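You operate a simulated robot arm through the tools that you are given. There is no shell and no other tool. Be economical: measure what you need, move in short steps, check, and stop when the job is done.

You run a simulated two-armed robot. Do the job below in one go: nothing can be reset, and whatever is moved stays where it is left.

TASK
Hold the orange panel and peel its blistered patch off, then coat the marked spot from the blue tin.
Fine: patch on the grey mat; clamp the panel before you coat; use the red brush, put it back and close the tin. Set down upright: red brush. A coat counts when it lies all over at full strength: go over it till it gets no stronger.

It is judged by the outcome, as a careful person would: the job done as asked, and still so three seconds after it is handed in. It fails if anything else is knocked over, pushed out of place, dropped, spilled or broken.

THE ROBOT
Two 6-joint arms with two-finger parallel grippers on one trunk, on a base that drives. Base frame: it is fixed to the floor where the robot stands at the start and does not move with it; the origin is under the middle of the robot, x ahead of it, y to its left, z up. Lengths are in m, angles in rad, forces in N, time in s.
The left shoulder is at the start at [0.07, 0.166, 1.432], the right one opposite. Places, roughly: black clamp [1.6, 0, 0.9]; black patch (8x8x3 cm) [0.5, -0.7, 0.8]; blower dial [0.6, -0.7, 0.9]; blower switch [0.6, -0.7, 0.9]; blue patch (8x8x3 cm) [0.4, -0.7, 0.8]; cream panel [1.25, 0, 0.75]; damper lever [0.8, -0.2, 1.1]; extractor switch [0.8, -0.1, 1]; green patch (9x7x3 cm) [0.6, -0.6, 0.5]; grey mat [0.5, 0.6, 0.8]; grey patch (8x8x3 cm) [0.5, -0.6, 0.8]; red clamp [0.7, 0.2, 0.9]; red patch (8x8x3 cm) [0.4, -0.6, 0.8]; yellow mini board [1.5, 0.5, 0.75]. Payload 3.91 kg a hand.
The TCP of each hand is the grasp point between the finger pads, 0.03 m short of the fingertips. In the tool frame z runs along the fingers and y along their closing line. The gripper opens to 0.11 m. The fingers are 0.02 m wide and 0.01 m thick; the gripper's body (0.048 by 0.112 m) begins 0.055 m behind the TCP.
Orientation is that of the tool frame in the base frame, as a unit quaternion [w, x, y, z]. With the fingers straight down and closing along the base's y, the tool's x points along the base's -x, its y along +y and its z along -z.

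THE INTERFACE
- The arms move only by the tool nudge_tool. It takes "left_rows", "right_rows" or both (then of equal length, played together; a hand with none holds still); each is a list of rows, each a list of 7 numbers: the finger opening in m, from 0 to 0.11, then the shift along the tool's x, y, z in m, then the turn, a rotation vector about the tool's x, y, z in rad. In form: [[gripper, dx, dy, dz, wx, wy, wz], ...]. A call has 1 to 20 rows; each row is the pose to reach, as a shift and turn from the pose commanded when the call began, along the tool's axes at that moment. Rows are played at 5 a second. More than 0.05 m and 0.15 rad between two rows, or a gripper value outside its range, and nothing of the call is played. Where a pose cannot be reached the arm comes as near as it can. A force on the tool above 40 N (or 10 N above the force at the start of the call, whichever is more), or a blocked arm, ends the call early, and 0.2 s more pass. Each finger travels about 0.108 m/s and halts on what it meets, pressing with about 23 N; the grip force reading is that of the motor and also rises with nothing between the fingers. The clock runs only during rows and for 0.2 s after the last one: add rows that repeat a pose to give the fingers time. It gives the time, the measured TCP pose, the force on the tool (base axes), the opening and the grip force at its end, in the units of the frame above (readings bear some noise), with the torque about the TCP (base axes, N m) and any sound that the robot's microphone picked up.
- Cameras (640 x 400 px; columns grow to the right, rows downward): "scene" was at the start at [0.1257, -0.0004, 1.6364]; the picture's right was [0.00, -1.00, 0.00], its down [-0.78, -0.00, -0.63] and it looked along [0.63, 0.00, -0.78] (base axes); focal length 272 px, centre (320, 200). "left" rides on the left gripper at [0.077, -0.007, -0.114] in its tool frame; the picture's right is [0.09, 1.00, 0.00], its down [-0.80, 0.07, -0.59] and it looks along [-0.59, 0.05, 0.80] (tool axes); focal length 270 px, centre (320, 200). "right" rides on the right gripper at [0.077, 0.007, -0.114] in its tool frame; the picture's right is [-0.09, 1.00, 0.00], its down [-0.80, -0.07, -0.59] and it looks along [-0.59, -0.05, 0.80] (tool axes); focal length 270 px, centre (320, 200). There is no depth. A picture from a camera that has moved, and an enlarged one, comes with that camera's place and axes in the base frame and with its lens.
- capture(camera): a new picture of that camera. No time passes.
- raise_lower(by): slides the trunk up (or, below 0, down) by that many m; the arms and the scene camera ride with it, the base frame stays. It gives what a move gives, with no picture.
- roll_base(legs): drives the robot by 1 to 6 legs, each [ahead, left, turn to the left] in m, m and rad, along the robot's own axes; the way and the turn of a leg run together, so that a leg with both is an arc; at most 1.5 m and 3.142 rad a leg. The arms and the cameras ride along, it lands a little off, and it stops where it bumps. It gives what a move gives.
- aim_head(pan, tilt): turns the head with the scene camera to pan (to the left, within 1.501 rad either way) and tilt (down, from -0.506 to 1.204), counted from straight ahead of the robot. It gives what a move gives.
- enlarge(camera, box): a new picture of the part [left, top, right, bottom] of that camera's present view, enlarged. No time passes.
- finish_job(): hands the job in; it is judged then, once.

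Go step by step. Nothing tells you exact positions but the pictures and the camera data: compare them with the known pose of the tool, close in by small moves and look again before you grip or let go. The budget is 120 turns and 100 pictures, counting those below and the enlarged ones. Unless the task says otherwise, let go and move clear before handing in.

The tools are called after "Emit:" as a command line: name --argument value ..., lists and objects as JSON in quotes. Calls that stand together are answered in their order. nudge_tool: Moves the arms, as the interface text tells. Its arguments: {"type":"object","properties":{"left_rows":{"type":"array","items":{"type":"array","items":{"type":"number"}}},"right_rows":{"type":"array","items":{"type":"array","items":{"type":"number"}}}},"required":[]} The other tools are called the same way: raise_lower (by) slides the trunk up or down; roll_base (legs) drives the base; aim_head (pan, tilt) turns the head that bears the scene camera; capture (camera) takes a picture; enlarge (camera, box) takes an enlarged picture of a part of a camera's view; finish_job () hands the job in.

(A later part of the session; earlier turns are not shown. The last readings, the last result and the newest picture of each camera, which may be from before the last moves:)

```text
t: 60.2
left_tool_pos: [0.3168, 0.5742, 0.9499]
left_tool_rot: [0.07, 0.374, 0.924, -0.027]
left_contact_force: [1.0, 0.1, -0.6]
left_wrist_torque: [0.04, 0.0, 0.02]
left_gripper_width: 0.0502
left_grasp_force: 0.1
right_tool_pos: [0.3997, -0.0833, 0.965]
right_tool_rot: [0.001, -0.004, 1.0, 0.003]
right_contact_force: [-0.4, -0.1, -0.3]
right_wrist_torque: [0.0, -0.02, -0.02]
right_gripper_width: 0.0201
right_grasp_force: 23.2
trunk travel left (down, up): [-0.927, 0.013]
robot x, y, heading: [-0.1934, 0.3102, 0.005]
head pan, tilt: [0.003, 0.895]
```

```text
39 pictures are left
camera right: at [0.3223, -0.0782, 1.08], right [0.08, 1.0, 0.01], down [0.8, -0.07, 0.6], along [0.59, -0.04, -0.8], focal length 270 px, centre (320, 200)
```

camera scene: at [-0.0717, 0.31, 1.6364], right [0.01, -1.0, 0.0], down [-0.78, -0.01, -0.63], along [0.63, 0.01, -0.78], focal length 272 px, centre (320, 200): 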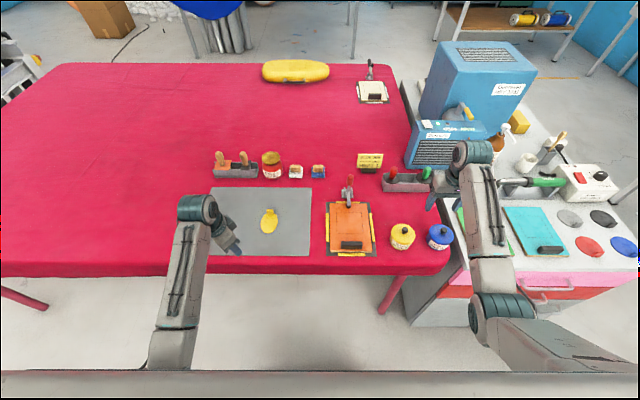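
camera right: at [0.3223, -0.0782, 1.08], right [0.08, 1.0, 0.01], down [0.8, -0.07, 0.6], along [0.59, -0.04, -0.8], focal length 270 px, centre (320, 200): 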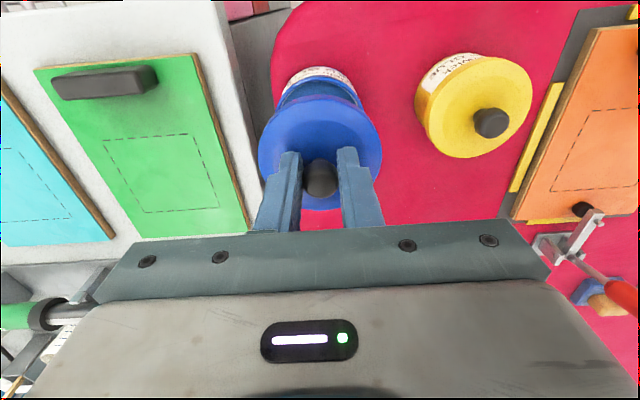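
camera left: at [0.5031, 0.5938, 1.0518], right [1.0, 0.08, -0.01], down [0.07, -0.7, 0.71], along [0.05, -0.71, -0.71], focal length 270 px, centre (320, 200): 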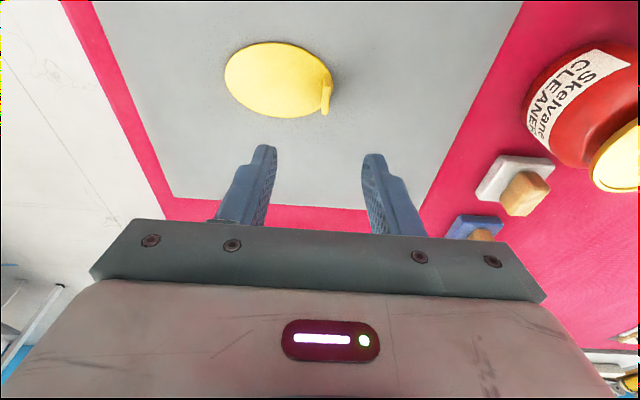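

Lid is off. I set it on free table space at about (0.52, −0.02), lowering gently.

Emit:
nudge_tool --right_rows '[[0.005, 0, 0, -0.02, 0, 0, 0], [0.005, -0.035, 0.02, -0.02, 0, 0, 0], [0.005, -0.075, 0.04, -0.02, 0, 0, 0], [0.005, -0.12, 0.06, -0.02, 0, 0, 0], [0.005, -0.12, 0.063, 0.02, 0, 0, 0], [0.005, -0.12, 0.063, 0.06, 0, 0, 0], [0.005, -0.12, 0.063, 0.075, 0, 0, 0]]'

Emit:
capture --camera "scene"

Emit:
capture --camera "right"

```text
t: 61.8
left_tool_pos: [0.3176, 0.5747, 0.9497]
left_tool_rot: [0.07, 0.373, 0.925, -0.028]
left_contact_force: [0.6, -0.8, -0.5]
left_wrist_torque: [-0.02, 0.0, 0.02]
left_gripper_width: 0.0501
left_grasp_force: 0.2
right_tool_pos: [0.5197, -0.0198, 0.8917]
right_tool_rot: [0.0, -0.004, 1.0, 0.003]
right_contact_force: [-0.8, 0.5, 0.8]
right_wrist_torque: [0.0, 0.03, 0.0]
right_gripper_width: 0.0197
right_grasp_force: 22.9
trunk travel left (down, up): [-0.927, 0.013]
robot x, y, heading: [-0.202, 0.3062, 0.003]
head pan, tilt: [0.003, 0.895]
```

```text
38 pictures are left
camera scene: at [-0.0715, 0.3115, 1.6363], right [0.01, -1.0, 0.0], down [-0.78, -0.01, -0.62], along [0.62, 0.01, -0.78], focal length 272 px, centre (320, 200)
```

scene: 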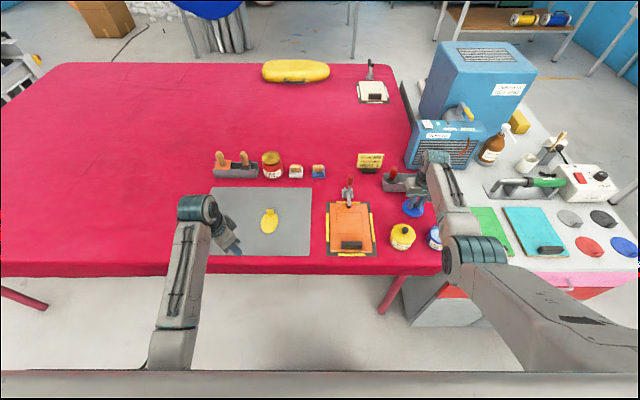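

```text
37 pictures are left
camera right: at [0.4435, -0.0139, 1.0049], right [0.08, 1.0, 0.0], down [0.8, -0.07, 0.6], along [0.59, -0.04, -0.8], focal length 270 px, centre (320, 200)
```

right: 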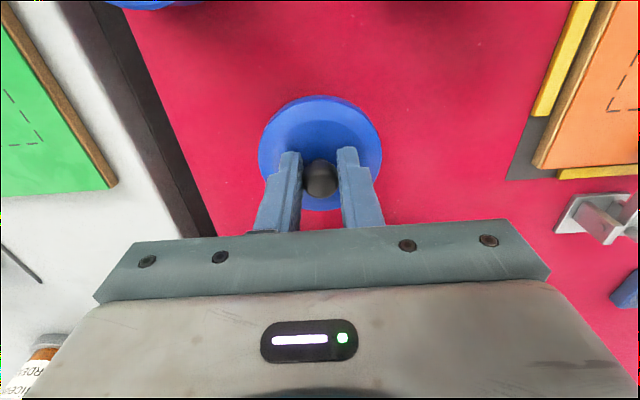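

Lid is just above the table. I lower in small steps until contact and check the clamp too.

Emit:
nudge_tool --right_rows '[[0.005, 0, 0, 0.006, 0, 0, 0], [0.005, 0, 0, 0.01, 0, 0, 0], [0.005, 0, 0, 0.013, 0, 0, 0]]'

Emit:
enlarge --camera "scene" --box '[310, 160, 450, 260]'

```text
t: 62.6
left_tool_pos: [0.3179, 0.5738, 0.9498]
left_tool_rot: [0.069, 0.373, 0.925, -0.027]
left_contact_force: [-0.1, 0.0, 0.2]
left_wrist_torque: [-0.01, 0.02, 0.03]
left_gripper_width: 0.05
left_grasp_force: 0.0
right_tool_pos: [0.5208, -0.0197, 0.8766]
right_tool_rot: [0.001, -0.004, 1.0, 0.002]
right_contact_force: [-0.2, 0.1, -0.7]
right_wrist_torque: [-0.02, -0.01, -0.02]
right_gripper_width: 0.02
right_grasp_force: 23.1
trunk travel left (down, up): [-0.927, 0.013]
robot x, y, heading: [-0.1973, 0.3093, 0.002]
head pan, tilt: [0.003, 0.895]
```

```text
4.00 times, centred on (380, 210) of scene
camera zoom: at [-0.0724, 0.311, 1.6364], right [0.01, -1.0, 0.0], down [-0.78, -0.01, -0.63], along [0.63, 0.01, -0.78], focal length 1086 px, centre (80, 160)
```

zoom: 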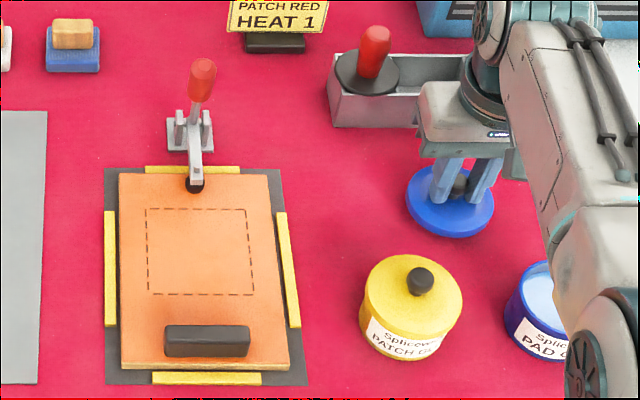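

Still no contact; the clamp stays closed. I continue lowering in small steps.

Emit:
nudge_tool --right_rows '[[0.005, 0, 0, 0.003, 0, 0, 0], [0.005, 0, 0, 0.006, 0, 0, 0], [0.005, 0, 0, 0.009, 0, 0, 0]]'

```text
t: 63.4
left_tool_pos: [0.3163, 0.5749, 0.9509]
left_tool_rot: [0.069, 0.372, 0.925, -0.027]
left_contact_force: [0.9, -0.9, 0.3]
left_wrist_torque: [-0.02, 0.0, -0.02]
left_gripper_width: 0.05
left_grasp_force: 0.1
right_tool_pos: [0.5203, -0.0204, 0.8689]
right_tool_rot: [0.001, -0.003, 1.0, 0.003]
right_contact_force: [-0.4, -0.5, -0.2]
right_wrist_torque: [-0.02, 0.02, -0.01]
right_gripper_width: 0.0199
right_grasp_force: 23.3
trunk travel left (down, up): [-0.927, 0.013]
robot x, y, heading: [-0.1952, 0.3096, 0.008]
head pan, tilt: [0.003, 0.895]
```

Emit:
nudge_tool --right_rows '[[0.005, 0, 0, 0.003, 0, 0, 0], [0.005, 0, 0, 0.006, 0, 0, 0], [0.005, 0, 0, 0.008, 0, 0, 0]]'

Emit:
capture --camera "right"

```text
t: 64.2
left_tool_pos: [0.3174, 0.5737, 0.9497]
left_tool_rot: [0.07, 0.374, 0.925, -0.027]
left_contact_force: [-0.2, 0.1, 0.0]
left_wrist_torque: [-0.03, -0.02, 0.0]
left_gripper_width: 0.05
left_grasp_force: 0.1
right_tool_pos: [0.5188, -0.02, 0.8621]
right_tool_rot: [0.001, -0.004, 1.0, 0.002]
right_contact_force: [0.7, 0.5, -0.1]
right_wrist_torque: [0.0, 0.0, -0.02]
right_gripper_width: 0.02
right_grasp_force: 22.5
trunk travel left (down, up): [-0.927, 0.013]
robot x, y, heading: [-0.1974, 0.3118, 0.006]
head pan, tilt: [0.003, 0.895]
```

```text
35 pictures are left
camera right: at [0.442, -0.0147, 0.9751], right [0.08, 1.0, 0.01], down [0.8, -0.07, 0.6], along [0.59, -0.04, -0.8], focal length 270 px, centre (320, 200)
```

right: 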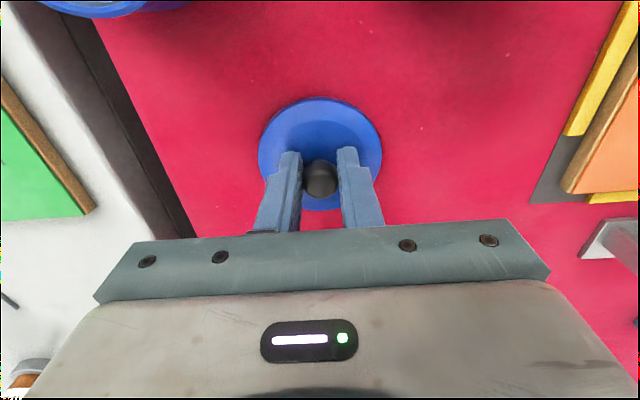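

Still free; continuing down in 3 mm steps.

Emit:
nudge_tool --right_rows '[[0.005, 0, 0, 0.002, 0, 0, 0], [0.005, 0, 0, 0.004, 0, 0, 0], [0.005, 0, 0, 0.006, 0, 0, 0], [0.005, 0, 0, 0.008, 0, 0, 0]]'

```text
t: 65.2
left_tool_pos: [0.3149, 0.5749, 0.951]
left_tool_rot: [0.07, 0.373, 0.925, -0.028]
left_contact_force: [0.2, -0.6, 0.1]
left_wrist_torque: [0.03, 0.02, 0.01]
left_gripper_width: 0.0499
left_grasp_force: 0.0
right_tool_pos: [0.5201, -0.0221, 0.8566]
right_tool_rot: [0.002, -0.004, 1.0, 0.002]
right_contact_force: [0.1, 1.2, 14.2]
right_wrist_torque: [0.11, 0.17, 0.02]
right_gripper_width: 0.0197
right_grasp_force: 23.0
trunk travel left (down, up): [-0.927, 0.013]
robot x, y, heading: [-0.1923, 0.311, 0.008]
head pan, tilt: [0.003, 0.895]
```

Lid touches the table (14 N). I release it, rise, line up with the red brush in y, and drive forward 0.12 m to reach it.

Emit:
nudge_tool --right_rows '[[0.03, 0, 0, -0.001, 0, 0, 0], [0.05, 0, 0, -0.001, 0, 0, 0], [0.06, 0, 0, -0.04, 0, 0, 0], [0.06, 0, 0, -0.08, 0, 0, 0], [0.06, 0, 0.01, -0.12, 0, 0, 0], [0.06, 0, 0.04, -0.16, 0, 0, 0], [0.06, 0, 0.068, -0.16, 0, 0, 0]]'

Emit:
roll_base --legs '[[0.1, 0, 0]]'

Emit:
capture --camera "right"

Emit:
capture --camera "scene"

```text
t: 66.8
left_tool_pos: [0.3166, 0.5762, 0.9504]
left_tool_rot: [0.07, 0.373, 0.925, -0.028]
left_contact_force: [-0.1, 0.5, 0.7]
left_wrist_torque: [0.02, 0.0, 0.03]
left_gripper_width: 0.0499
left_grasp_force: 0.0
right_tool_pos: [0.5179, 0.0461, 1.0136]
right_tool_rot: [0.0, -0.003, 1.0, 0.002]
right_contact_force: [-0.8, 0.6, 0.2]
right_wrist_torque: [-0.03, -0.04, -0.01]
right_gripper_width: 0.0604
right_grasp_force: 0.0
trunk travel left (down, up): [-0.927, 0.013]
robot x, y, heading: [-0.1995, 0.3122, 0.007]
head pan, tilt: [0.003, 0.895]
```

```text
t: 68.0
left_tool_pos: [0.4118, 0.5763, 0.9516]
left_tool_rot: [0.072, 0.373, 0.925, -0.027]
left_contact_force: [-0.5, 0.1, -0.5]
left_wrist_torque: [0.01, -0.04, 0.0]
left_gripper_width: 0.0502
left_grasp_force: 0.0
right_tool_pos: [0.6147, 0.0484, 1.0144]
right_tool_rot: [0.002, -0.005, 1.0, 0.003]
right_contact_force: [1.0, -0.4, -0.4]
right_wrist_torque: [0.01, 0.02, -0.02]
right_gripper_width: 0.0599
right_grasp_force: 0.1
trunk travel left (down, up): [-0.927, 0.013]
robot x, y, heading: [-0.1022, 0.3123, 0.005]
head pan, tilt: [0.003, 0.895]
```

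```text
34 pictures are left
camera right: at [0.5367, 0.0534, 1.128], right [0.08, 1.0, 0.01], down [0.8, -0.07, 0.6], along [0.6, -0.04, -0.8], focal length 270 px, centre (320, 200)
```

right: 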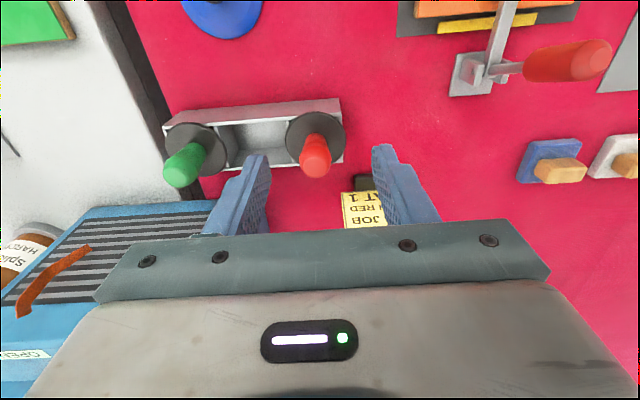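

```text
33 pictures are left
camera scene: at [0.0213, 0.3123, 1.6369], right [0.01, -1.0, 0.0], down [-0.78, -0.01, -0.63], along [0.63, 0.01, -0.78], focal length 272 px, centre (320, 200)
```

scene: 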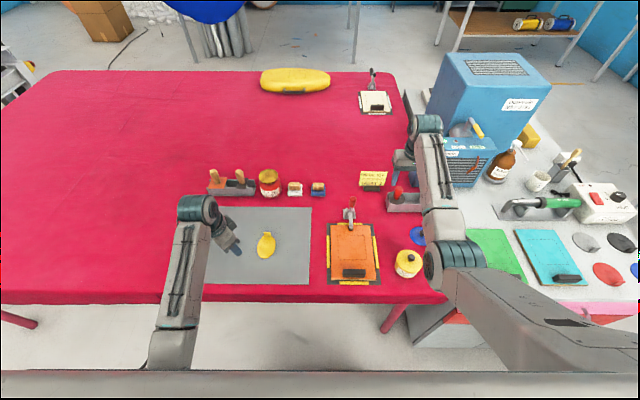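

Red brush handle axis ≈(0.648, 0.044), top z≈0.94, guard ≈0.87. I centre over it and lower to z≈0.915.

Emit:
nudge_tool --right_rows '[[0.06, -0.018, -0.003, 0.0, 0, 0, 0], [0.06, -0.033, -0.004, 0.02, 0, 0, 0], [0.06, -0.033, -0.004, 0.04, 0, 0, 0]]'

Emit:
capture --camera "right"

```text
t: 68.8
left_tool_pos: [0.4169, 0.5766, 0.95]
left_tool_rot: [0.069, 0.374, 0.924, -0.029]
left_contact_force: [0.1, 0.4, -0.3]
left_wrist_torque: [0.01, 0.01, 0.01]
left_gripper_width: 0.05
left_grasp_force: 0.1
right_tool_pos: [0.6508, 0.0424, 0.9685]
right_tool_rot: [0.0, -0.005, 1.0, 0.003]
right_contact_force: [0.1, -0.5, 0.7]
right_wrist_torque: [-0.01, -0.02, 0.06]
right_gripper_width: 0.06
right_grasp_force: 0.0
trunk travel left (down, up): [-0.927, 0.013]
robot x, y, heading: [-0.0985, 0.3098, 0.009]
head pan, tilt: [0.003, 0.895]
```

```text
32 pictures are left
camera right: at [0.5738, 0.0477, 1.0818], right [0.08, 1.0, 0.01], down [0.8, -0.07, 0.59], along [0.59, -0.04, -0.8], focal length 270 px, centre (320, 200)
```

right: 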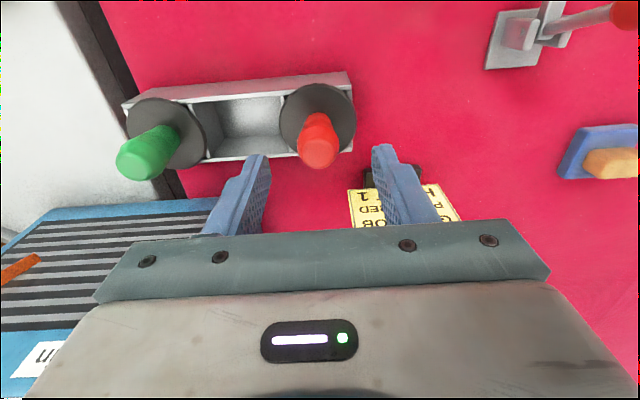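

Emit:
nudge_tool --right_rows '[[0.06, 0.003, 0.001, 0.03, 0, 0, 0], [0.06, 0.003, 0.001, 0.052, 0, 0, 0], [0.04, 0.003, 0.001, 0.052, 0, 0, 0], [0.02, 0.003, 0.001, 0.052, 0, 0, 0], [0.01, 0.003, 0.001, 0.052, 0, 0, 0], [0.005, 0.003, 0.001, 0.052, 0, 0, 0]]'

Emit:
nudge_tool --right_rows '[[0.005, 0, 0, -0.02, 0, 0, 0], [0.005, 0, 0, -0.05, 0, 0, 0], [0.005, 0, 0, -0.08, 0, 0, 0], [0.005, 0, 0, -0.11, 0, 0, 0]]'

Emit:
capture --camera "right"

Emit:
enlarge --camera "scene" --box '[350, 120, 490, 220]'

```text
t: 70.2
left_tool_pos: [0.4144, 0.5749, 0.949]
left_tool_rot: [0.07, 0.373, 0.925, -0.027]
left_contact_force: [-0.6, 0.5, -0.8]
left_wrist_torque: [-0.01, 0.0, 0.0]
left_gripper_width: 0.0499
left_grasp_force: 0.2
right_tool_pos: [0.6472, 0.0447, 0.9192]
right_tool_rot: [0.001, -0.004, 1.0, 0.002]
right_contact_force: [0.0, 0.2, 0.8]
right_wrist_torque: [-0.01, 0.0, 0.03]
right_gripper_width: 0.0281
right_grasp_force: 23.1
trunk travel left (down, up): [-0.927, 0.013]
robot x, y, heading: [-0.0992, 0.3126, 0.005]
head pan, tilt: [0.003, 0.895]
```

```text
t: 71.2
left_tool_pos: [0.415, 0.5762, 0.9503]
left_tool_rot: [0.071, 0.373, 0.925, -0.027]
left_contact_force: [-0.8, -0.2, 0.6]
left_wrist_torque: [0.02, -0.01, 0.02]
left_gripper_width: 0.0502
left_grasp_force: 0.1
right_tool_pos: [0.6447, 0.041, 1.0301]
right_tool_rot: [0.001, -0.003, 1.0, 0.003]
right_contact_force: [0.4, -0.3, -0.4]
right_wrist_torque: [0.04, 0.0, 0.01]
right_gripper_width: 0.0281
right_grasp_force: 23.1
trunk travel left (down, up): [-0.927, 0.013]
robot x, y, heading: [-0.1007, 0.3091, 0.01]
head pan, tilt: [0.003, 0.895]
```

```text
31 pictures are left
camera right: at [0.5679, 0.0467, 1.1443], right [0.08, 1.0, 0.01], down [0.8, -0.07, 0.59], along [0.59, -0.04, -0.8], focal length 270 px, centre (320, 200)
```

right: 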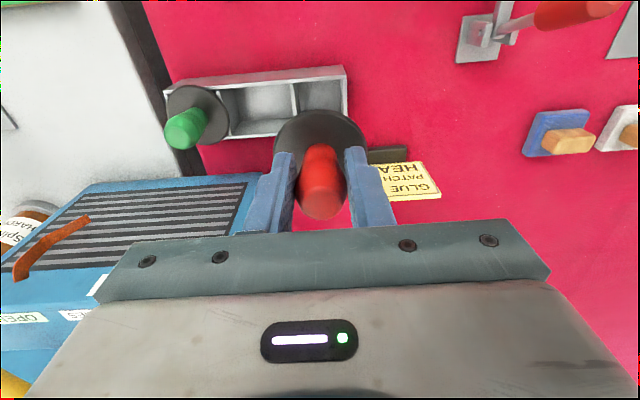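

```text
4.00 times, centred on (420, 170) of scene
camera zoom: at [0.0261, 0.3119, 1.6364], right [0.01, -1.0, 0.0], down [-0.78, -0.01, -0.63], along [0.63, 0.01, -0.78], focal length 1086 px, centre (-80, 320)
```

zoom: 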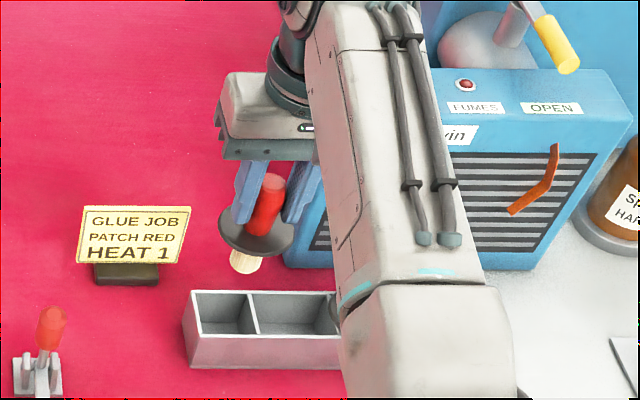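

Brush is out, held upright; bristle tip about 9 cm below the TCP. I drive back 0.1 m and move above the open tin.

Emit:
roll_base --legs '[[-0.1, 0, 0]]'

Emit:
nudge_tool --right_rows '[[0.005, 0, -0.04, 0, 0, 0, 0], [0.005, 0.02, -0.08, 0, 0, 0, 0], [0.005, 0.06, -0.1, 0, 0, 0, 0], [0.005, 0.1, -0.12, 0, 0, 0, 0], [0.005, 0.14, -0.125, 0, 0, 0, 0]]'

Emit:
capture --camera "right"

Emit:
enlarge --camera "scene" --box '[370, 140, 510, 260]'

```text
t: 72.3
left_tool_pos: [0.3228, 0.5725, 0.9481]
left_tool_rot: [0.069, 0.374, 0.924, -0.028]
left_contact_force: [0.6, 0.4, -1.0]
left_wrist_torque: [0.0, 0.03, 0.0]
left_gripper_width: 0.0501
left_grasp_force: 0.0
right_tool_pos: [0.5517, 0.0385, 1.027]
right_tool_rot: [-0.001, -0.003, 1.0, 0.003]
right_contact_force: [-0.7, 0.7, -0.8]
right_wrist_torque: [0.01, 0.03, -0.03]
right_gripper_width: 0.0282
right_grasp_force: 23.3
trunk travel left (down, up): [-0.927, 0.013]
robot x, y, heading: [-0.1946, 0.3093, 0.012]
head pan, tilt: [0.003, 0.895]
```

```text
t: 73.5
left_tool_pos: [0.3199, 0.572, 0.9494]
left_tool_rot: [0.071, 0.373, 0.925, -0.026]
left_contact_force: [0.3, 0.6, 0.3]
left_wrist_torque: [0.04, -0.02, 0.05]
left_gripper_width: 0.0501
left_grasp_force: 0.1
right_tool_pos: [0.4084, -0.0876, 1.031]
right_tool_rot: [0.002, -0.003, 1.0, 0.003]
right_contact_force: [-0.1, -0.2, 0.7]
right_wrist_torque: [0.04, -0.01, -0.03]
right_gripper_width: 0.0282
right_grasp_force: 22.8
trunk travel left (down, up): [-0.927, 0.013]
robot x, y, heading: [-0.1917, 0.3109, 0.004]
head pan, tilt: [0.003, 0.895]
```

```text
29 pictures are left
camera right: at [0.3305, -0.0824, 1.1443], right [0.08, 1.0, 0.01], down [0.8, -0.07, 0.6], along [0.59, -0.04, -0.8], focal length 270 px, centre (320, 200)
```

right: 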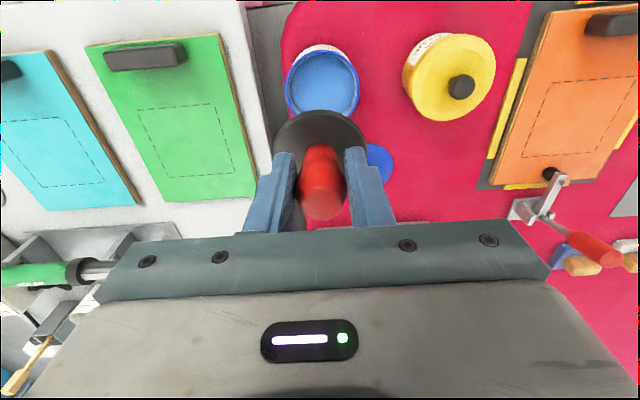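

```text
3.33 times, centred on (440, 200) of scene
camera zoom: at [-0.0706, 0.3089, 1.6365], right [0.01, -1.0, 0.0], down [-0.78, -0.01, -0.63], along [0.63, 0.01, -0.78], focal length 905 px, centre (-80, 200)
```

zoom: 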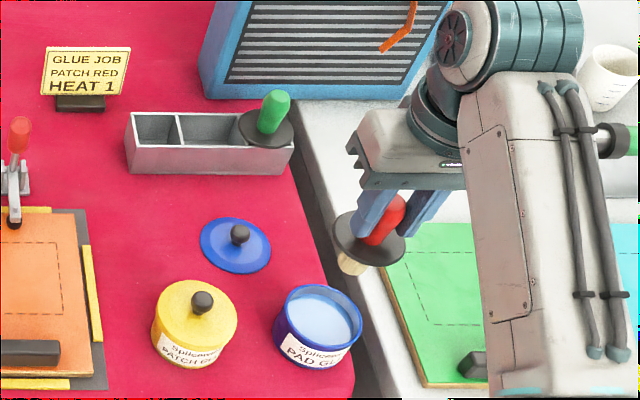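

Tin is open and full at (0.399, −0.083). I centre the brush over it and dip, keeping the guard above the rim.

Emit:
nudge_tool --right_rows '[[0.005, 0.009, 0.0045, 0.0, 0, 0, 0], [0.005, 0.009, 0.0045, 0.04, 0, 0, 0], [0.005, 0.009, 0.0045, 0.08, 0, 0, 0], [0.005, 0.009, 0.0045, 0.095, 0, 0, 0], [0.005, 0.009, 0.0045, 0.105, 0, 0, 0], [0.005, 0.009, 0.0045, 0.105, 0, 0, 0], [0.005, 0.009, 0.0045, 0.105, 0, 0, 0]]'

Emit:
capture --camera "right"

```text
t: 75.2
left_tool_pos: [0.3174, 0.5751, 0.9516]
left_tool_rot: [0.072, 0.374, 0.924, -0.027]
left_contact_force: [0.2, -0.7, -0.5]
left_wrist_torque: [-0.03, -0.01, 0.04]
left_gripper_width: 0.0503
left_grasp_force: 0.2
right_tool_pos: [0.3994, -0.0812, 0.9344]
right_tool_rot: [0.005, -0.003, 1.0, 0.0]
right_contact_force: [-8.5, 1.4, 23.3]
right_wrist_torque: [0.22, 0.64, 0.0]
right_gripper_width: 0.0281
right_grasp_force: 22.5
trunk travel left (down, up): [-0.927, 0.013]
robot x, y, heading: [-0.1983, 0.3114, -0.001]
head pan, tilt: [0.003, 0.895]
stopped in row 7 (right hand): the force on the tool passed its limit (the readings are from after the stop); the commanded pose is now the measured one
```

```text
27 pictures are left
camera right: at [0.3213, -0.075, 1.0458], right [0.08, 1.0, 0.0], down [0.8, -0.07, 0.6], along [0.6, -0.05, -0.8], focal length 270 px, centre (320, 200)
```

right: 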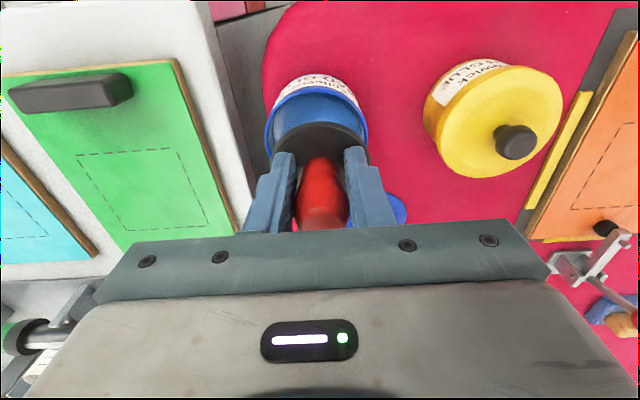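

It touched at z≈0.934 – probably the bottom of the tin. I lift out and check the bristles.

Emit:
nudge_tool --right_rows '[[0.005, 0, 0, -0.01, 0, 0, 0], [0.005, 0, 0, -0.03, 0, 0, 0], [0.005, 0, 0, -0.06, 0, 0, 0], [0.005, 0, 0, -0.09, 0, 0, 0]]'

Emit:
enlarge --camera "scene" --box '[370, 140, 510, 260]'

```text
t: 76.2
left_tool_pos: [0.32, 0.5734, 0.9506]
left_tool_rot: [0.069, 0.375, 0.924, -0.027]
left_contact_force: [0.5, 0.8, -0.3]
left_wrist_torque: [-0.01, -0.01, 0.0]
left_gripper_width: 0.0498
left_grasp_force: 0.1
right_tool_pos: [0.402, -0.0844, 1.0182]
right_tool_rot: [0.002, -0.003, 1.0, 0.002]
right_contact_force: [-0.2, 0.0, -0.7]
right_wrist_torque: [0.0, 0.0, -0.01]
right_gripper_width: 0.0282
right_grasp_force: 22.9
trunk travel left (down, up): [-0.927, 0.013]
robot x, y, heading: [-0.1976, 0.3098, 0.008]
head pan, tilt: [0.003, 0.895]
```

```text
3.33 times, centred on (440, 200) of scene
camera zoom: at [-0.0688, 0.3104, 1.6363], right [0.01, -1.0, 0.0], down [-0.78, -0.01, -0.62], along [0.62, 0.01, -0.78], focal length 905 px, centre (-80, 200)
```

zoom: 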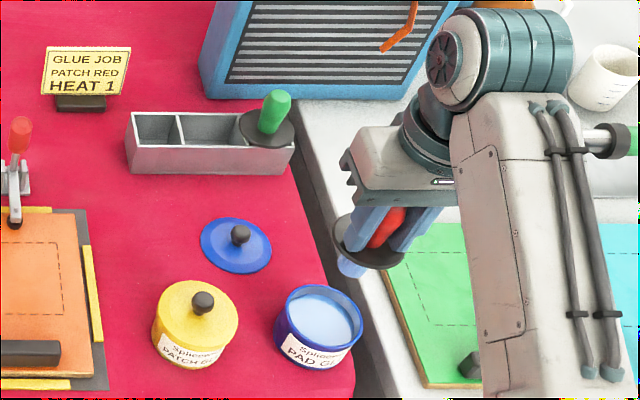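

The bristles are loaded blue. The marked square is about x 0.4235–0.5105, y 0.170–0.258. I raise, shift the base 6 cm left for easy reach, and bring the brush above the square.

Emit:
nudge_tool --right_rows '[[0.005, 0, 0, -0.02, 0, 0, 0], [0.005, 0, 0, -0.03, 0, 0, 0]]'

Emit:
roll_base --legs '[[0, 0.06, 0]]'

Emit:
nudge_tool --right_rows '[[0.005, -0.02, 0.04, 0, 0, 0, 0], [0.005, -0.04, 0.08, 0, 0, 0, 0], [0.005, -0.05, 0.12, 0, 0, 0, 0], [0.005, -0.06, 0.16, 0.0, 0, 0, 0], [0.005, -0.065, 0.2, 0.02, 0, 0, 0], [0.005, -0.065, 0.235, 0.05, 0, 0, 0]]'

Emit:
capture --camera "right"

Emit:
enlarge --camera "scene" --box '[310, 140, 450, 260]'

```text
t: 76.8
left_tool_pos: [0.3203, 0.5731, 0.9509]
left_tool_rot: [0.07, 0.374, 0.924, -0.028]
left_contact_force: [-0.3, -0.2, 0.1]
left_wrist_torque: [0.01, 0.0, 0.02]
left_gripper_width: 0.0503
left_grasp_force: 0.1
right_tool_pos: [0.4001, -0.0846, 1.0486]
right_tool_rot: [0.004, -0.003, 1.0, 0.001]
right_contact_force: [-0.8, 0.4, -0.7]
right_wrist_torque: [0.01, -0.02, 0.02]
right_gripper_width: 0.0279
right_grasp_force: 23.1
trunk travel left (down, up): [-0.927, 0.013]
robot x, y, heading: [-0.1991, 0.309, 0.001]
head pan, tilt: [0.003, 0.895]
```

```text
t: 77.8
left_tool_pos: [0.3203, 0.6242, 0.9518]
left_tool_rot: [0.069, 0.376, 0.924, -0.024]
left_contact_force: [0.0, -0.7, 0.3]
left_wrist_torque: [0.09, 0.02, 0.02]
left_gripper_width: 0.0503
left_grasp_force: 0.1
right_tool_pos: [0.3993, -0.0342, 1.0446]
right_tool_rot: [0.003, -0.001, 1.0, 0.005]
right_contact_force: [-0.2, 0.0, -1.0]
right_wrist_torque: [0.0, -0.01, -0.03]
right_gripper_width: 0.0283
right_grasp_force: 23.5
trunk travel left (down, up): [-0.927, 0.013]
robot x, y, heading: [-0.1964, 0.3695, -0.002]
head pan, tilt: [0.003, 0.895]
```

```text
t: 79.2
left_tool_pos: [0.3198, 0.6323, 0.9489]
left_tool_rot: [0.071, 0.375, 0.924, -0.029]
left_contact_force: [-0.6, 0.2, 0.8]
left_wrist_torque: [-0.01, 0.06, 0.01]
left_gripper_width: 0.05
left_grasp_force: 0.0
right_tool_pos: [0.462, 0.2084, 1.0028]
right_tool_rot: [0.003, -0.002, 1.0, 0.0]
right_contact_force: [0.0, 0.1, -0.8]
right_wrist_torque: [0.02, 0.03, 0.0]
right_gripper_width: 0.0277
right_grasp_force: 23.1
right hand out of reach, approached as far as the arm can: row 1
trunk travel left (down, up): [-0.927, 0.013]
robot x, y, heading: [-0.1968, 0.3705, 0.007]
head pan, tilt: [0.003, 0.895]
```

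```text
25 pictures are left
camera right: at [0.3846, 0.2146, 1.1146], right [0.09, 1.0, 0.0], down [0.8, -0.07, 0.6], along [0.6, -0.05, -0.8], focal length 270 px, centre (320, 200)
```

right: 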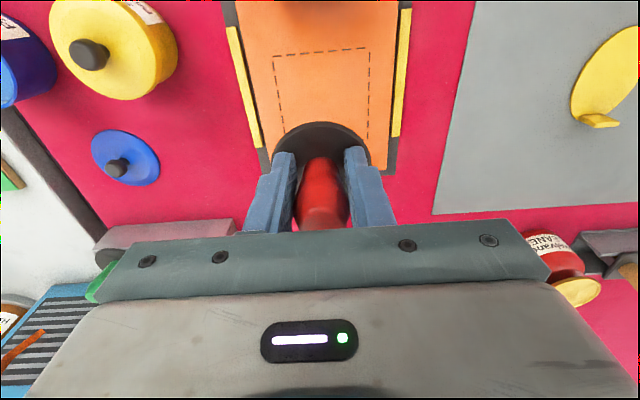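

```text
3.33 times, centred on (380, 200) of scene
camera zoom: at [-0.0702, 0.3712, 1.6365], right [0.01, -1.0, 0.0], down [-0.78, -0.01, -0.63], along [0.63, 0.0, -0.78], focal length 905 px, centre (120, 200)
```

zoom: 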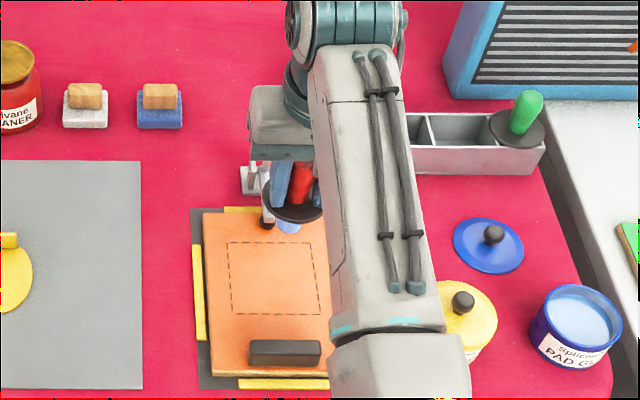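

Square confirmed. I lower over its centre to feel the contact height.

Emit:
nudge_tool --right_rows '[[0.005, -0.003, 0.005, 0.03, 0, 0, 0], [0.005, -0.003, 0.005, 0.05, 0, 0, 0], [0.005, -0.003, 0.005, 0.057, 0, 0, 0], [0.005, -0.003, 0.005, 0.061, 0, 0, 0], [0.005, -0.003, 0.005, 0.064, 0, 0, 0]]'

Emit:
enlarge --camera "scene" --box '[330, 170, 430, 260]'

```text
t: 80.4
left_tool_pos: [0.3205, 0.6316, 0.9495]
left_tool_rot: [0.071, 0.373, 0.925, -0.028]
left_contact_force: [0.4, -0.6, 0.0]
left_wrist_torque: [-0.02, 0.01, 0.03]
left_gripper_width: 0.0502
left_grasp_force: 0.1
right_tool_pos: [0.4667, 0.2139, 0.9346]
right_tool_rot: [0.003, -0.002, 1.0, 0.001]
right_contact_force: [0.3, 0.7, -0.8]
right_wrist_torque: [0.01, 0.03, 0.02]
right_gripper_width: 0.0279
right_grasp_force: 22.7
trunk travel left (down, up): [-0.927, 0.013]
robot x, y, heading: [-0.1975, 0.3698, 0.001]
head pan, tilt: [0.003, 0.895]
```

```text
4.44 times, centred on (380, 215) of scene
camera zoom: at [-0.0698, 0.3694, 1.6364], right [0.01, -1.0, 0.0], down [-0.78, -0.01, -0.63], along [0.63, 0.0, -0.78], focal length 1207 px, centre (53, 133)
```

zoom: 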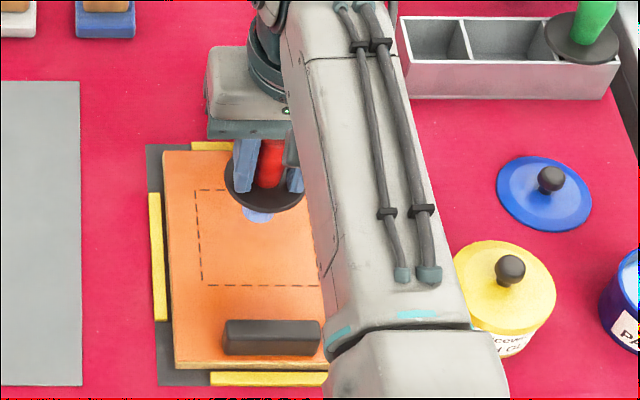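

No contact yet, and the brush seems to have shifted or tilted in the grip when it touched the tin. I check with the left camera and an enlarged right view.

Emit:
capture --camera "left"

Emit:
enlarge --camera "right" --box '[220, 20, 420, 240]'

```text
22 pictures are left
camera left: at [0.2477, 0.6915, 1.0513], right [0.63, 0.78, -0.01], down [0.55, -0.44, 0.71], along [0.54, -0.45, -0.71], focal length 270 px, centre (320, 200)
```

left: 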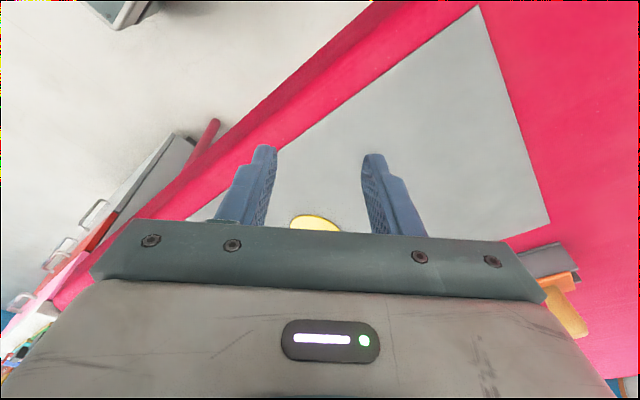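

```text
1.82 times, centred on (320, 130) of right
camera zoom: at [0.3901, 0.219, 1.0481], right [0.08, 1.0, 0.0], down [0.8, -0.07, 0.6], along [0.6, -0.05, -0.8], focal length 491 px, centre (320, 327)
```

zoom: 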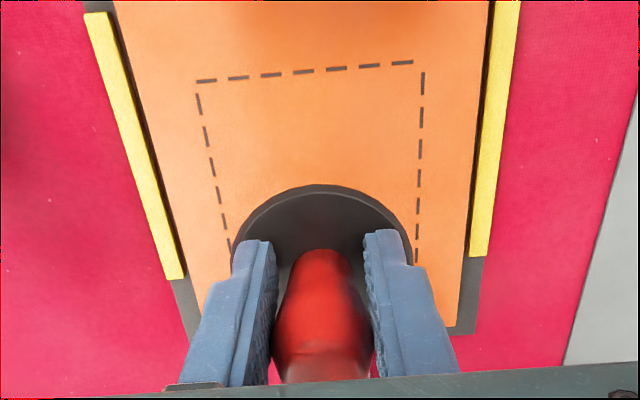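

The brush sits a little higher in the grip but roughly upright. I continue lowering gently until it touches.

Emit:
nudge_tool --right_rows '[[0.005, 0.005, 0, 0.005, 0, 0, 0], [0.005, 0.01, 0, 0.01, 0, 0, 0], [0.005, 0.01, 0, 0.014, 0, 0, 0], [0.005, 0.01, 0, 0.018, 0, 0, 0], [0.005, 0.01, 0, 0.021, 0, 0, 0]]'

```text
t: 81.6
left_tool_pos: [0.3196, 0.6302, 0.9505]
left_tool_rot: [0.07, 0.374, 0.924, -0.028]
left_contact_force: [0.1, -0.2, 0.0]
left_wrist_torque: [0.01, 0.03, 0.0]
left_gripper_width: 0.0501
left_grasp_force: 0.1
right_tool_pos: [0.4597, 0.212, 0.9135]
right_tool_rot: [0.003, -0.001, 1.0, 0.001]
right_contact_force: [0.1, -0.4, -1.2]
right_wrist_torque: [0.01, 0.0, 0.01]
right_gripper_width: 0.0279
right_grasp_force: 22.6
trunk travel left (down, up): [-0.927, 0.013]
robot x, y, heading: [-0.1985, 0.3642, 0.006]
head pan, tilt: [0.003, 0.895]
```

Emit:
nudge_tool --right_rows '[[0.005, 0, 0, 0.003, 0, 0, 0], [0.005, 0, 0, 0.006, 0, 0, 0], [0.005, 0, 0, 0.009, 0, 0, 0], [0.005, 0, 0, 0.011, 0, 0, 0]]'

Emit:
enlarge --camera "scene" --box '[330, 170, 430, 260]'

```text
t: 82.6
left_tool_pos: [0.3173, 0.6317, 0.9521]
left_tool_rot: [0.071, 0.375, 0.924, -0.027]
left_contact_force: [-0.3, -0.3, -0.1]
left_wrist_torque: [-0.01, -0.01, -0.02]
left_gripper_width: 0.0501
left_grasp_force: 0.1
right_tool_pos: [0.4552, 0.2132, 0.9098]
right_tool_rot: [0.009, -0.002, 1.0, 0.001]
right_contact_force: [1.6, -2.0, 31.6]
right_wrist_torque: [-0.17, -0.08, -0.02]
right_gripper_width: 0.0281
right_grasp_force: 23.3
trunk travel left (down, up): [-0.927, 0.013]
robot x, y, heading: [-0.1993, 0.3679, 0.006]
head pan, tilt: [0.003, 0.895]
```

```text
4.44 times, centred on (380, 215) of scene
camera zoom: at [-0.0762, 0.37, 1.6374], right [0.01, -1.0, 0.0], down [-0.78, -0.01, -0.63], along [0.63, 0.0, -0.78], focal length 1207 px, centre (53, 133)
```

zoom: 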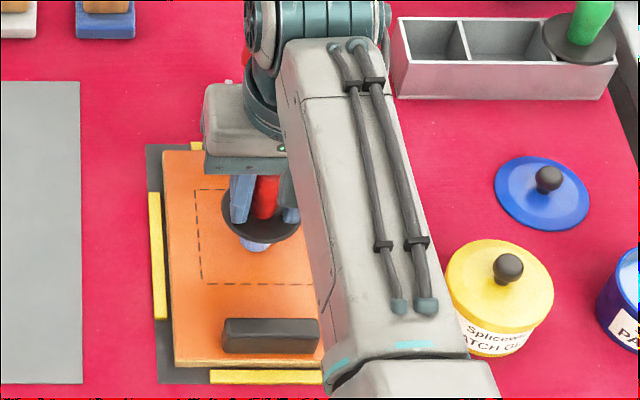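

Contact at TCP z≈0.911 (31 N, a bit hard). I ease to light pressure and make the first pass of strokes over the square.

Emit:
nudge_tool --right_rows '[[0.005, 0, 0, -0.006, 0, 0, 0], [0.005, 0.021, -0.03, -0.006, 0, 0, 0], [0.005, -0.007, -0.03, -0.006, 0, 0, 0], [0.005, -0.033, -0.03, -0.006, 0, 0, 0], [0.005, -0.033, -0.01, -0.006, 0, 0, 0], [0.005, -0.007, -0.01, -0.006, 0, 0, 0], [0.005, 0.021, -0.01, -0.006, 0, 0, 0], [0.005, 0.021, 0.01, -0.006, 0, 0, 0], [0.005, -0.007, 0.01, -0.006, 0, 0, 0], [0.005, -0.033, 0.01, -0.006, 0, 0, 0], [0.005, -0.033, 0.032, -0.006, 0, 0, 0], [0.005, -0.007, 0.032, -0.006, 0, 0, 0], [0.005, 0.021, 0.032, -0.006, 0, 0, 0], [0.005, 0.021, 0.01, -0.006, 0, 0, 0], [0.005, 0.021, -0.02, -0.006, 0, 0, 0], [0.005, 0.021, -0.02, -0.04, 0, 0, 0]]'

Emit:
capture --camera "right"

Emit:
enlarge --camera "scene" --box '[330, 170, 430, 260]'

```text
t: 86.0
left_tool_pos: [0.3195, 0.6309, 0.9512]
left_tool_rot: [0.07, 0.374, 0.924, -0.028]
left_contact_force: [-0.2, 0.8, -0.3]
left_wrist_torque: [0.01, 0.0, 0.0]
left_gripper_width: 0.0502
left_grasp_force: 0.1
right_tool_pos: [0.4338, 0.1912, 0.9428]
right_tool_rot: [0.004, -0.001, 1.0, 0.001]
right_contact_force: [-0.1, 0.0, -0.2]
right_wrist_torque: [-0.01, 0.0, 0.0]
right_gripper_width: 0.0281
right_grasp_force: 23.0
trunk travel left (down, up): [-0.927, 0.013]
robot x, y, heading: [-0.1944, 0.3693, 0.004]
head pan, tilt: [0.003, 0.895]
```

```text
19 pictures are left
camera right: at [0.356, 0.1979, 1.0553], right [0.08, 1.0, 0.0], down [0.8, -0.07, 0.6], along [0.6, -0.05, -0.8], focal length 270 px, centre (320, 200)
```

right: 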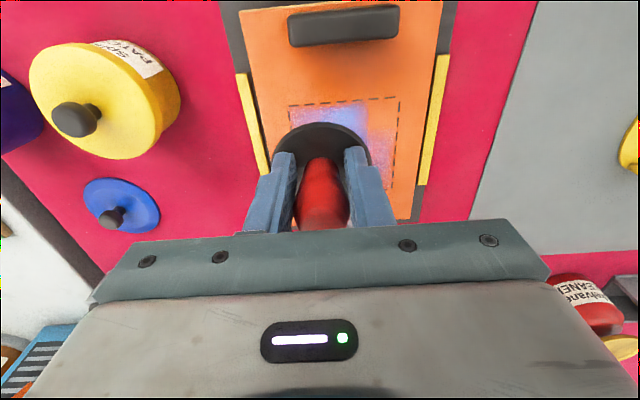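

```text
4.44 times, centred on (380, 215) of scene
camera zoom: at [-0.0714, 0.3699, 1.6365], right [0.01, -1.0, 0.0], down [-0.78, -0.01, -0.63], along [0.63, 0.0, -0.78], focal length 1207 px, centre (53, 133)
```

zoom: 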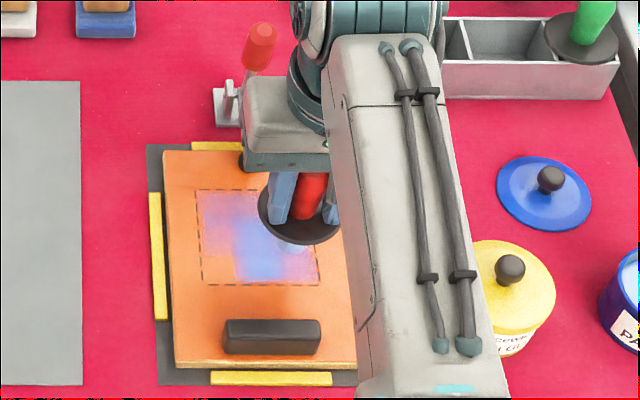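

Coating is going on, only inside the square, but uneven (near-left corner bare). Second pass: strokes across y, wider, with slightly more pressure.

Emit:
nudge_tool --right_rows '[[0.005, 0.012, -0.019, 0.028, 0, 0, 0], [0.005, 0.012, -0.019, 0.0365, 0, 0, 0], [0.005, 0.012, 0.022, 0.0365, 0, 0, 0], [0.005, 0.012, 0.063, 0.0365, 0, 0, 0], [0.005, -0.002, 0.063, 0.0365, 0, 0, 0], [0.005, -0.002, 0.022, 0.0365, 0, 0, 0], [0.005, -0.002, -0.019, 0.0365, 0, 0, 0], [0.005, -0.016, -0.019, 0.0365, 0, 0, 0], [0.005, -0.016, 0.022, 0.0365, 0, 0, 0], [0.005, -0.016, 0.063, 0.0365, 0, 0, 0], [0.005, -0.03, 0.063, 0.0365, 0, 0, 0], [0.005, -0.03, 0.022, 0.0365, 0, 0, 0], [0.005, -0.03, -0.019, 0.0365, 0, 0, 0], [0.005, -0.044, -0.019, 0.0365, 0, 0, 0], [0.005, -0.044, 0.022, 0.0365, 0, 0, 0], [0.005, -0.044, 0.063, 0.0365, 0, 0, 0], [0.005, -0.058, 0.063, 0.0365, 0, 0, 0], [0.005, -0.058, 0.022, 0.0365, 0, 0, 0], [0.005, -0.058, -0.019, 0.0365, 0, 0, 0]]'

Emit:
nudge_tool --right_rows '[[0.005, 0, 0, -0.03, 0, 0, 0], [0.005, 0, -0.03, -0.08, 0, 0, 0], [0.005, 0, -0.08, -0.08, 0, 0, 0]]'

Emit:
enlarge --camera "scene" --box '[330, 170, 430, 260]'

```text
t: 90.0
left_tool_pos: [0.3176, 0.6304, 0.9497]
left_tool_rot: [0.071, 0.375, 0.924, -0.027]
left_contact_force: [0.1, 0.3, -0.5]
left_wrist_torque: [0.0, 0.0, -0.02]
left_gripper_width: 0.0502
left_grasp_force: 0.1
right_tool_pos: [0.4945, 0.1733, 0.9087]
right_tool_rot: [0.003, -0.002, 1.0, 0.002]
right_contact_force: [-2.8, 0.9, 8.8]
right_wrist_torque: [0.12, 0.22, 0.02]
right_gripper_width: 0.0283
right_grasp_force: 23.1
trunk travel left (down, up): [-0.927, 0.013]
robot x, y, heading: [-0.1955, 0.3707, 0.008]
head pan, tilt: [0.003, 0.895]
```

```text
refused: row 2 steps farther than a row can; nothing moved
```

```text
4.44 times, centred on (380, 215) of scene
camera zoom: at [-0.0721, 0.3671, 1.6365], right [0.01, -1.0, 0.0], down [-0.78, 0.0, -0.63], along [0.63, 0.01, -0.78], focal length 1207 px, centre (53, 133)
```

zoom: 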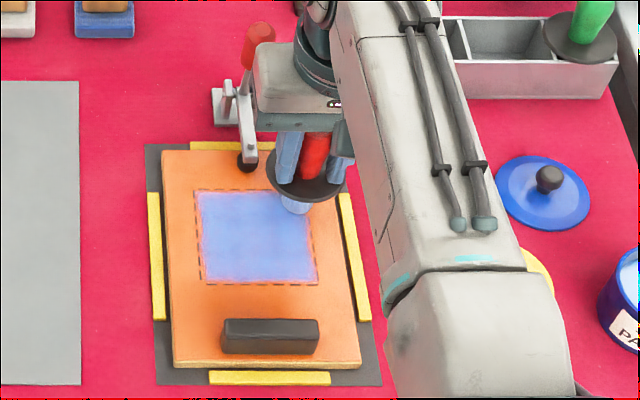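

Coverage is now over the whole square. I go over it again with strokes along x to bring the edges to full strength.

Emit:
nudge_tool --right_rows '[[0.005, 0.034, 0, 0, 0, 0, 0], [0.005, 0.074, 0, 0, 0, 0, 0], [0.005, 0.074, 0.014, 0, 0, 0, 0], [0.005, 0.034, 0.014, 0, 0, 0, 0], [0.005, -0.006, 0.014, 0, 0, 0, 0], [0.005, -0.006, 0.028, 0, 0, 0, 0], [0.005, 0.034, 0.028, 0, 0, 0, 0], [0.005, 0.074, 0.028, 0, 0, 0, 0], [0.005, 0.074, 0.042, 0, 0, 0, 0], [0.005, 0.034, 0.042, 0, 0, 0, 0], [0.005, -0.006, 0.042, 0, 0, 0, 0], [0.005, -0.006, 0.056, 0, 0, 0, 0], [0.005, 0.034, 0.056, 0, 0, 0, 0], [0.005, 0.074, 0.056, 0, 0, 0, 0], [0.005, 0.074, 0.07, 0, 0, 0, 0], [0.005, 0.034, 0.07, 0, 0, 0, 0], [0.005, -0.006, 0.07, 0, 0, 0, 0], [0.005, -0.006, 0.084, 0, 0, 0, 0], [0.005, 0.034, 0.084, 0, 0, 0, 0], [0.005, 0.074, 0.084, 0, 0, 0, 0]]'

Emit:
nudge_tool --right_rows '[[0.005, -0.014, 0, 0, 0, 0, 0], [0.005, -0.014, -0.042, 0, 0, 0, 0], [0.005, -0.014, -0.084, 0, 0, 0, 0], [0.005, -0.034, -0.084, 0, 0, 0, 0], [0.005, -0.034, -0.042, 0, 0, 0, 0], [0.005, -0.034, 0.0, 0, 0, 0, 0], [0.005, -0.054, 0.0, 0, 0, 0, 0], [0.005, -0.054, -0.042, 0, 0, 0, 0], [0.005, -0.054, -0.084, 0, 0, 0, 0], [0.005, -0.08, -0.084, 0, 0, 0, 0], [0.005, -0.08, -0.042, 0, 0, 0, 0], [0.005, -0.08, 0.0, 0, 0, 0, 0], [0.005, -0.04, 0.0, 0, 0, 0, 0], [0.005, 0.0, 0.0, 0, 0, 0, 0], [0.005, 0.0, -0.042, 0, 0, 0, 0], [0.005, 0.0, -0.084, 0, 0, 0, 0], [0.005, 0.0, -0.084, -0.04, 0, 0, 0], [0.005, 0.0, -0.1, -0.08, 0, 0, 0], [0.005, 0.0, -0.14, -0.09, 0, 0, 0]]'

Emit:
enlarge --camera "scene" --box '[330, 170, 430, 260]'

Emit:
enlarge --camera "right" --box '[360, 0, 600, 200]'

```text
t: 94.2
left_tool_pos: [0.317, 0.6321, 0.9522]
left_tool_rot: [0.072, 0.374, 0.924, -0.027]
left_contact_force: [1.1, 0.4, -0.2]
left_wrist_torque: [0.01, -0.02, 0.0]
left_gripper_width: 0.05
left_grasp_force: 0.0
right_tool_pos: [0.4167, 0.2597, 0.9088]
right_tool_rot: [0.006, -0.002, 1.0, 0.002]
right_contact_force: [5.8, 3.0, 25.1]
right_wrist_torque: [0.23, -0.52, 0.03]
right_gripper_width: 0.028
right_grasp_force: 23.1
trunk travel left (down, up): [-0.927, 0.013]
robot x, y, heading: [-0.1982, 0.3662, 0.004]
head pan, tilt: [0.003, 0.895]
```

```text
t: 98.2
left_tool_pos: [0.3209, 0.6279, 0.9507]
left_tool_rot: [0.069, 0.374, 0.925, -0.026]
left_contact_force: [-0.2, -0.5, 0.2]
left_wrist_torque: [0.02, 0.01, -0.03]
left_gripper_width: 0.0503
left_grasp_force: 0.0
right_tool_pos: [0.4204, 0.1131, 0.9963]
right_tool_rot: [0.003, -0.003, 1.0, 0.003]
right_contact_force: [-0.4, -0.1, -0.1]
right_wrist_torque: [0.01, 0.03, -0.03]
right_gripper_width: 0.0284
right_grasp_force: 22.4
trunk travel left (down, up): [-0.927, 0.013]
robot x, y, heading: [-0.1986, 0.3683, 0.007]
head pan, tilt: [0.003, 0.895]
```

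```text
4.44 times, centred on (380, 215) of scene
camera zoom: at [-0.0697, 0.3637, 1.6363], right [0.01, -1.0, 0.0], down [-0.78, 0.0, -0.63], along [0.63, 0.01, -0.78], focal length 1207 px, centre (53, 133)
```

zoom: 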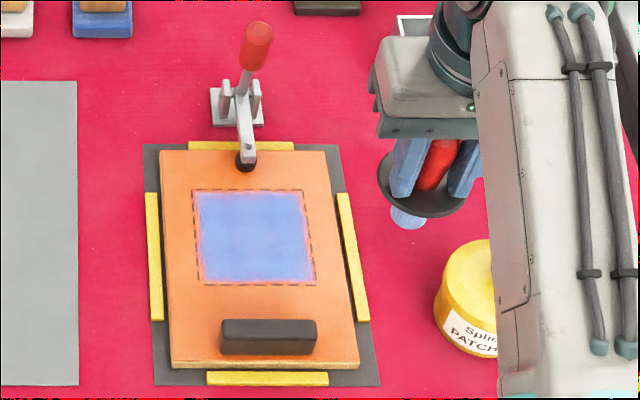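

```text
2.00 times, centred on (480, 100) of right
camera zoom: at [0.3417, 0.1198, 1.1092], right [0.08, 1.0, 0.01], down [0.8, -0.07, 0.6], along [0.6, -0.05, -0.8], focal length 541 px, centre (0, 400)
```

zoom: 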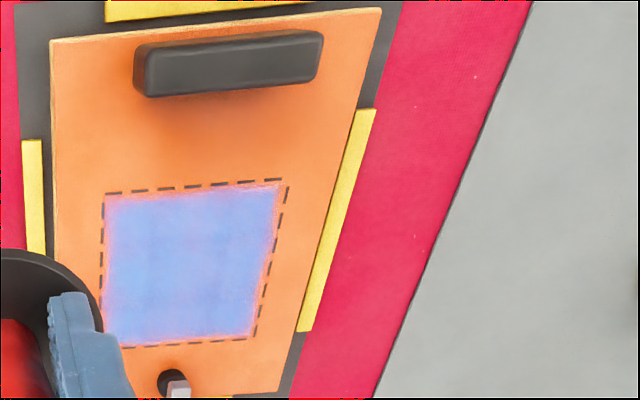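

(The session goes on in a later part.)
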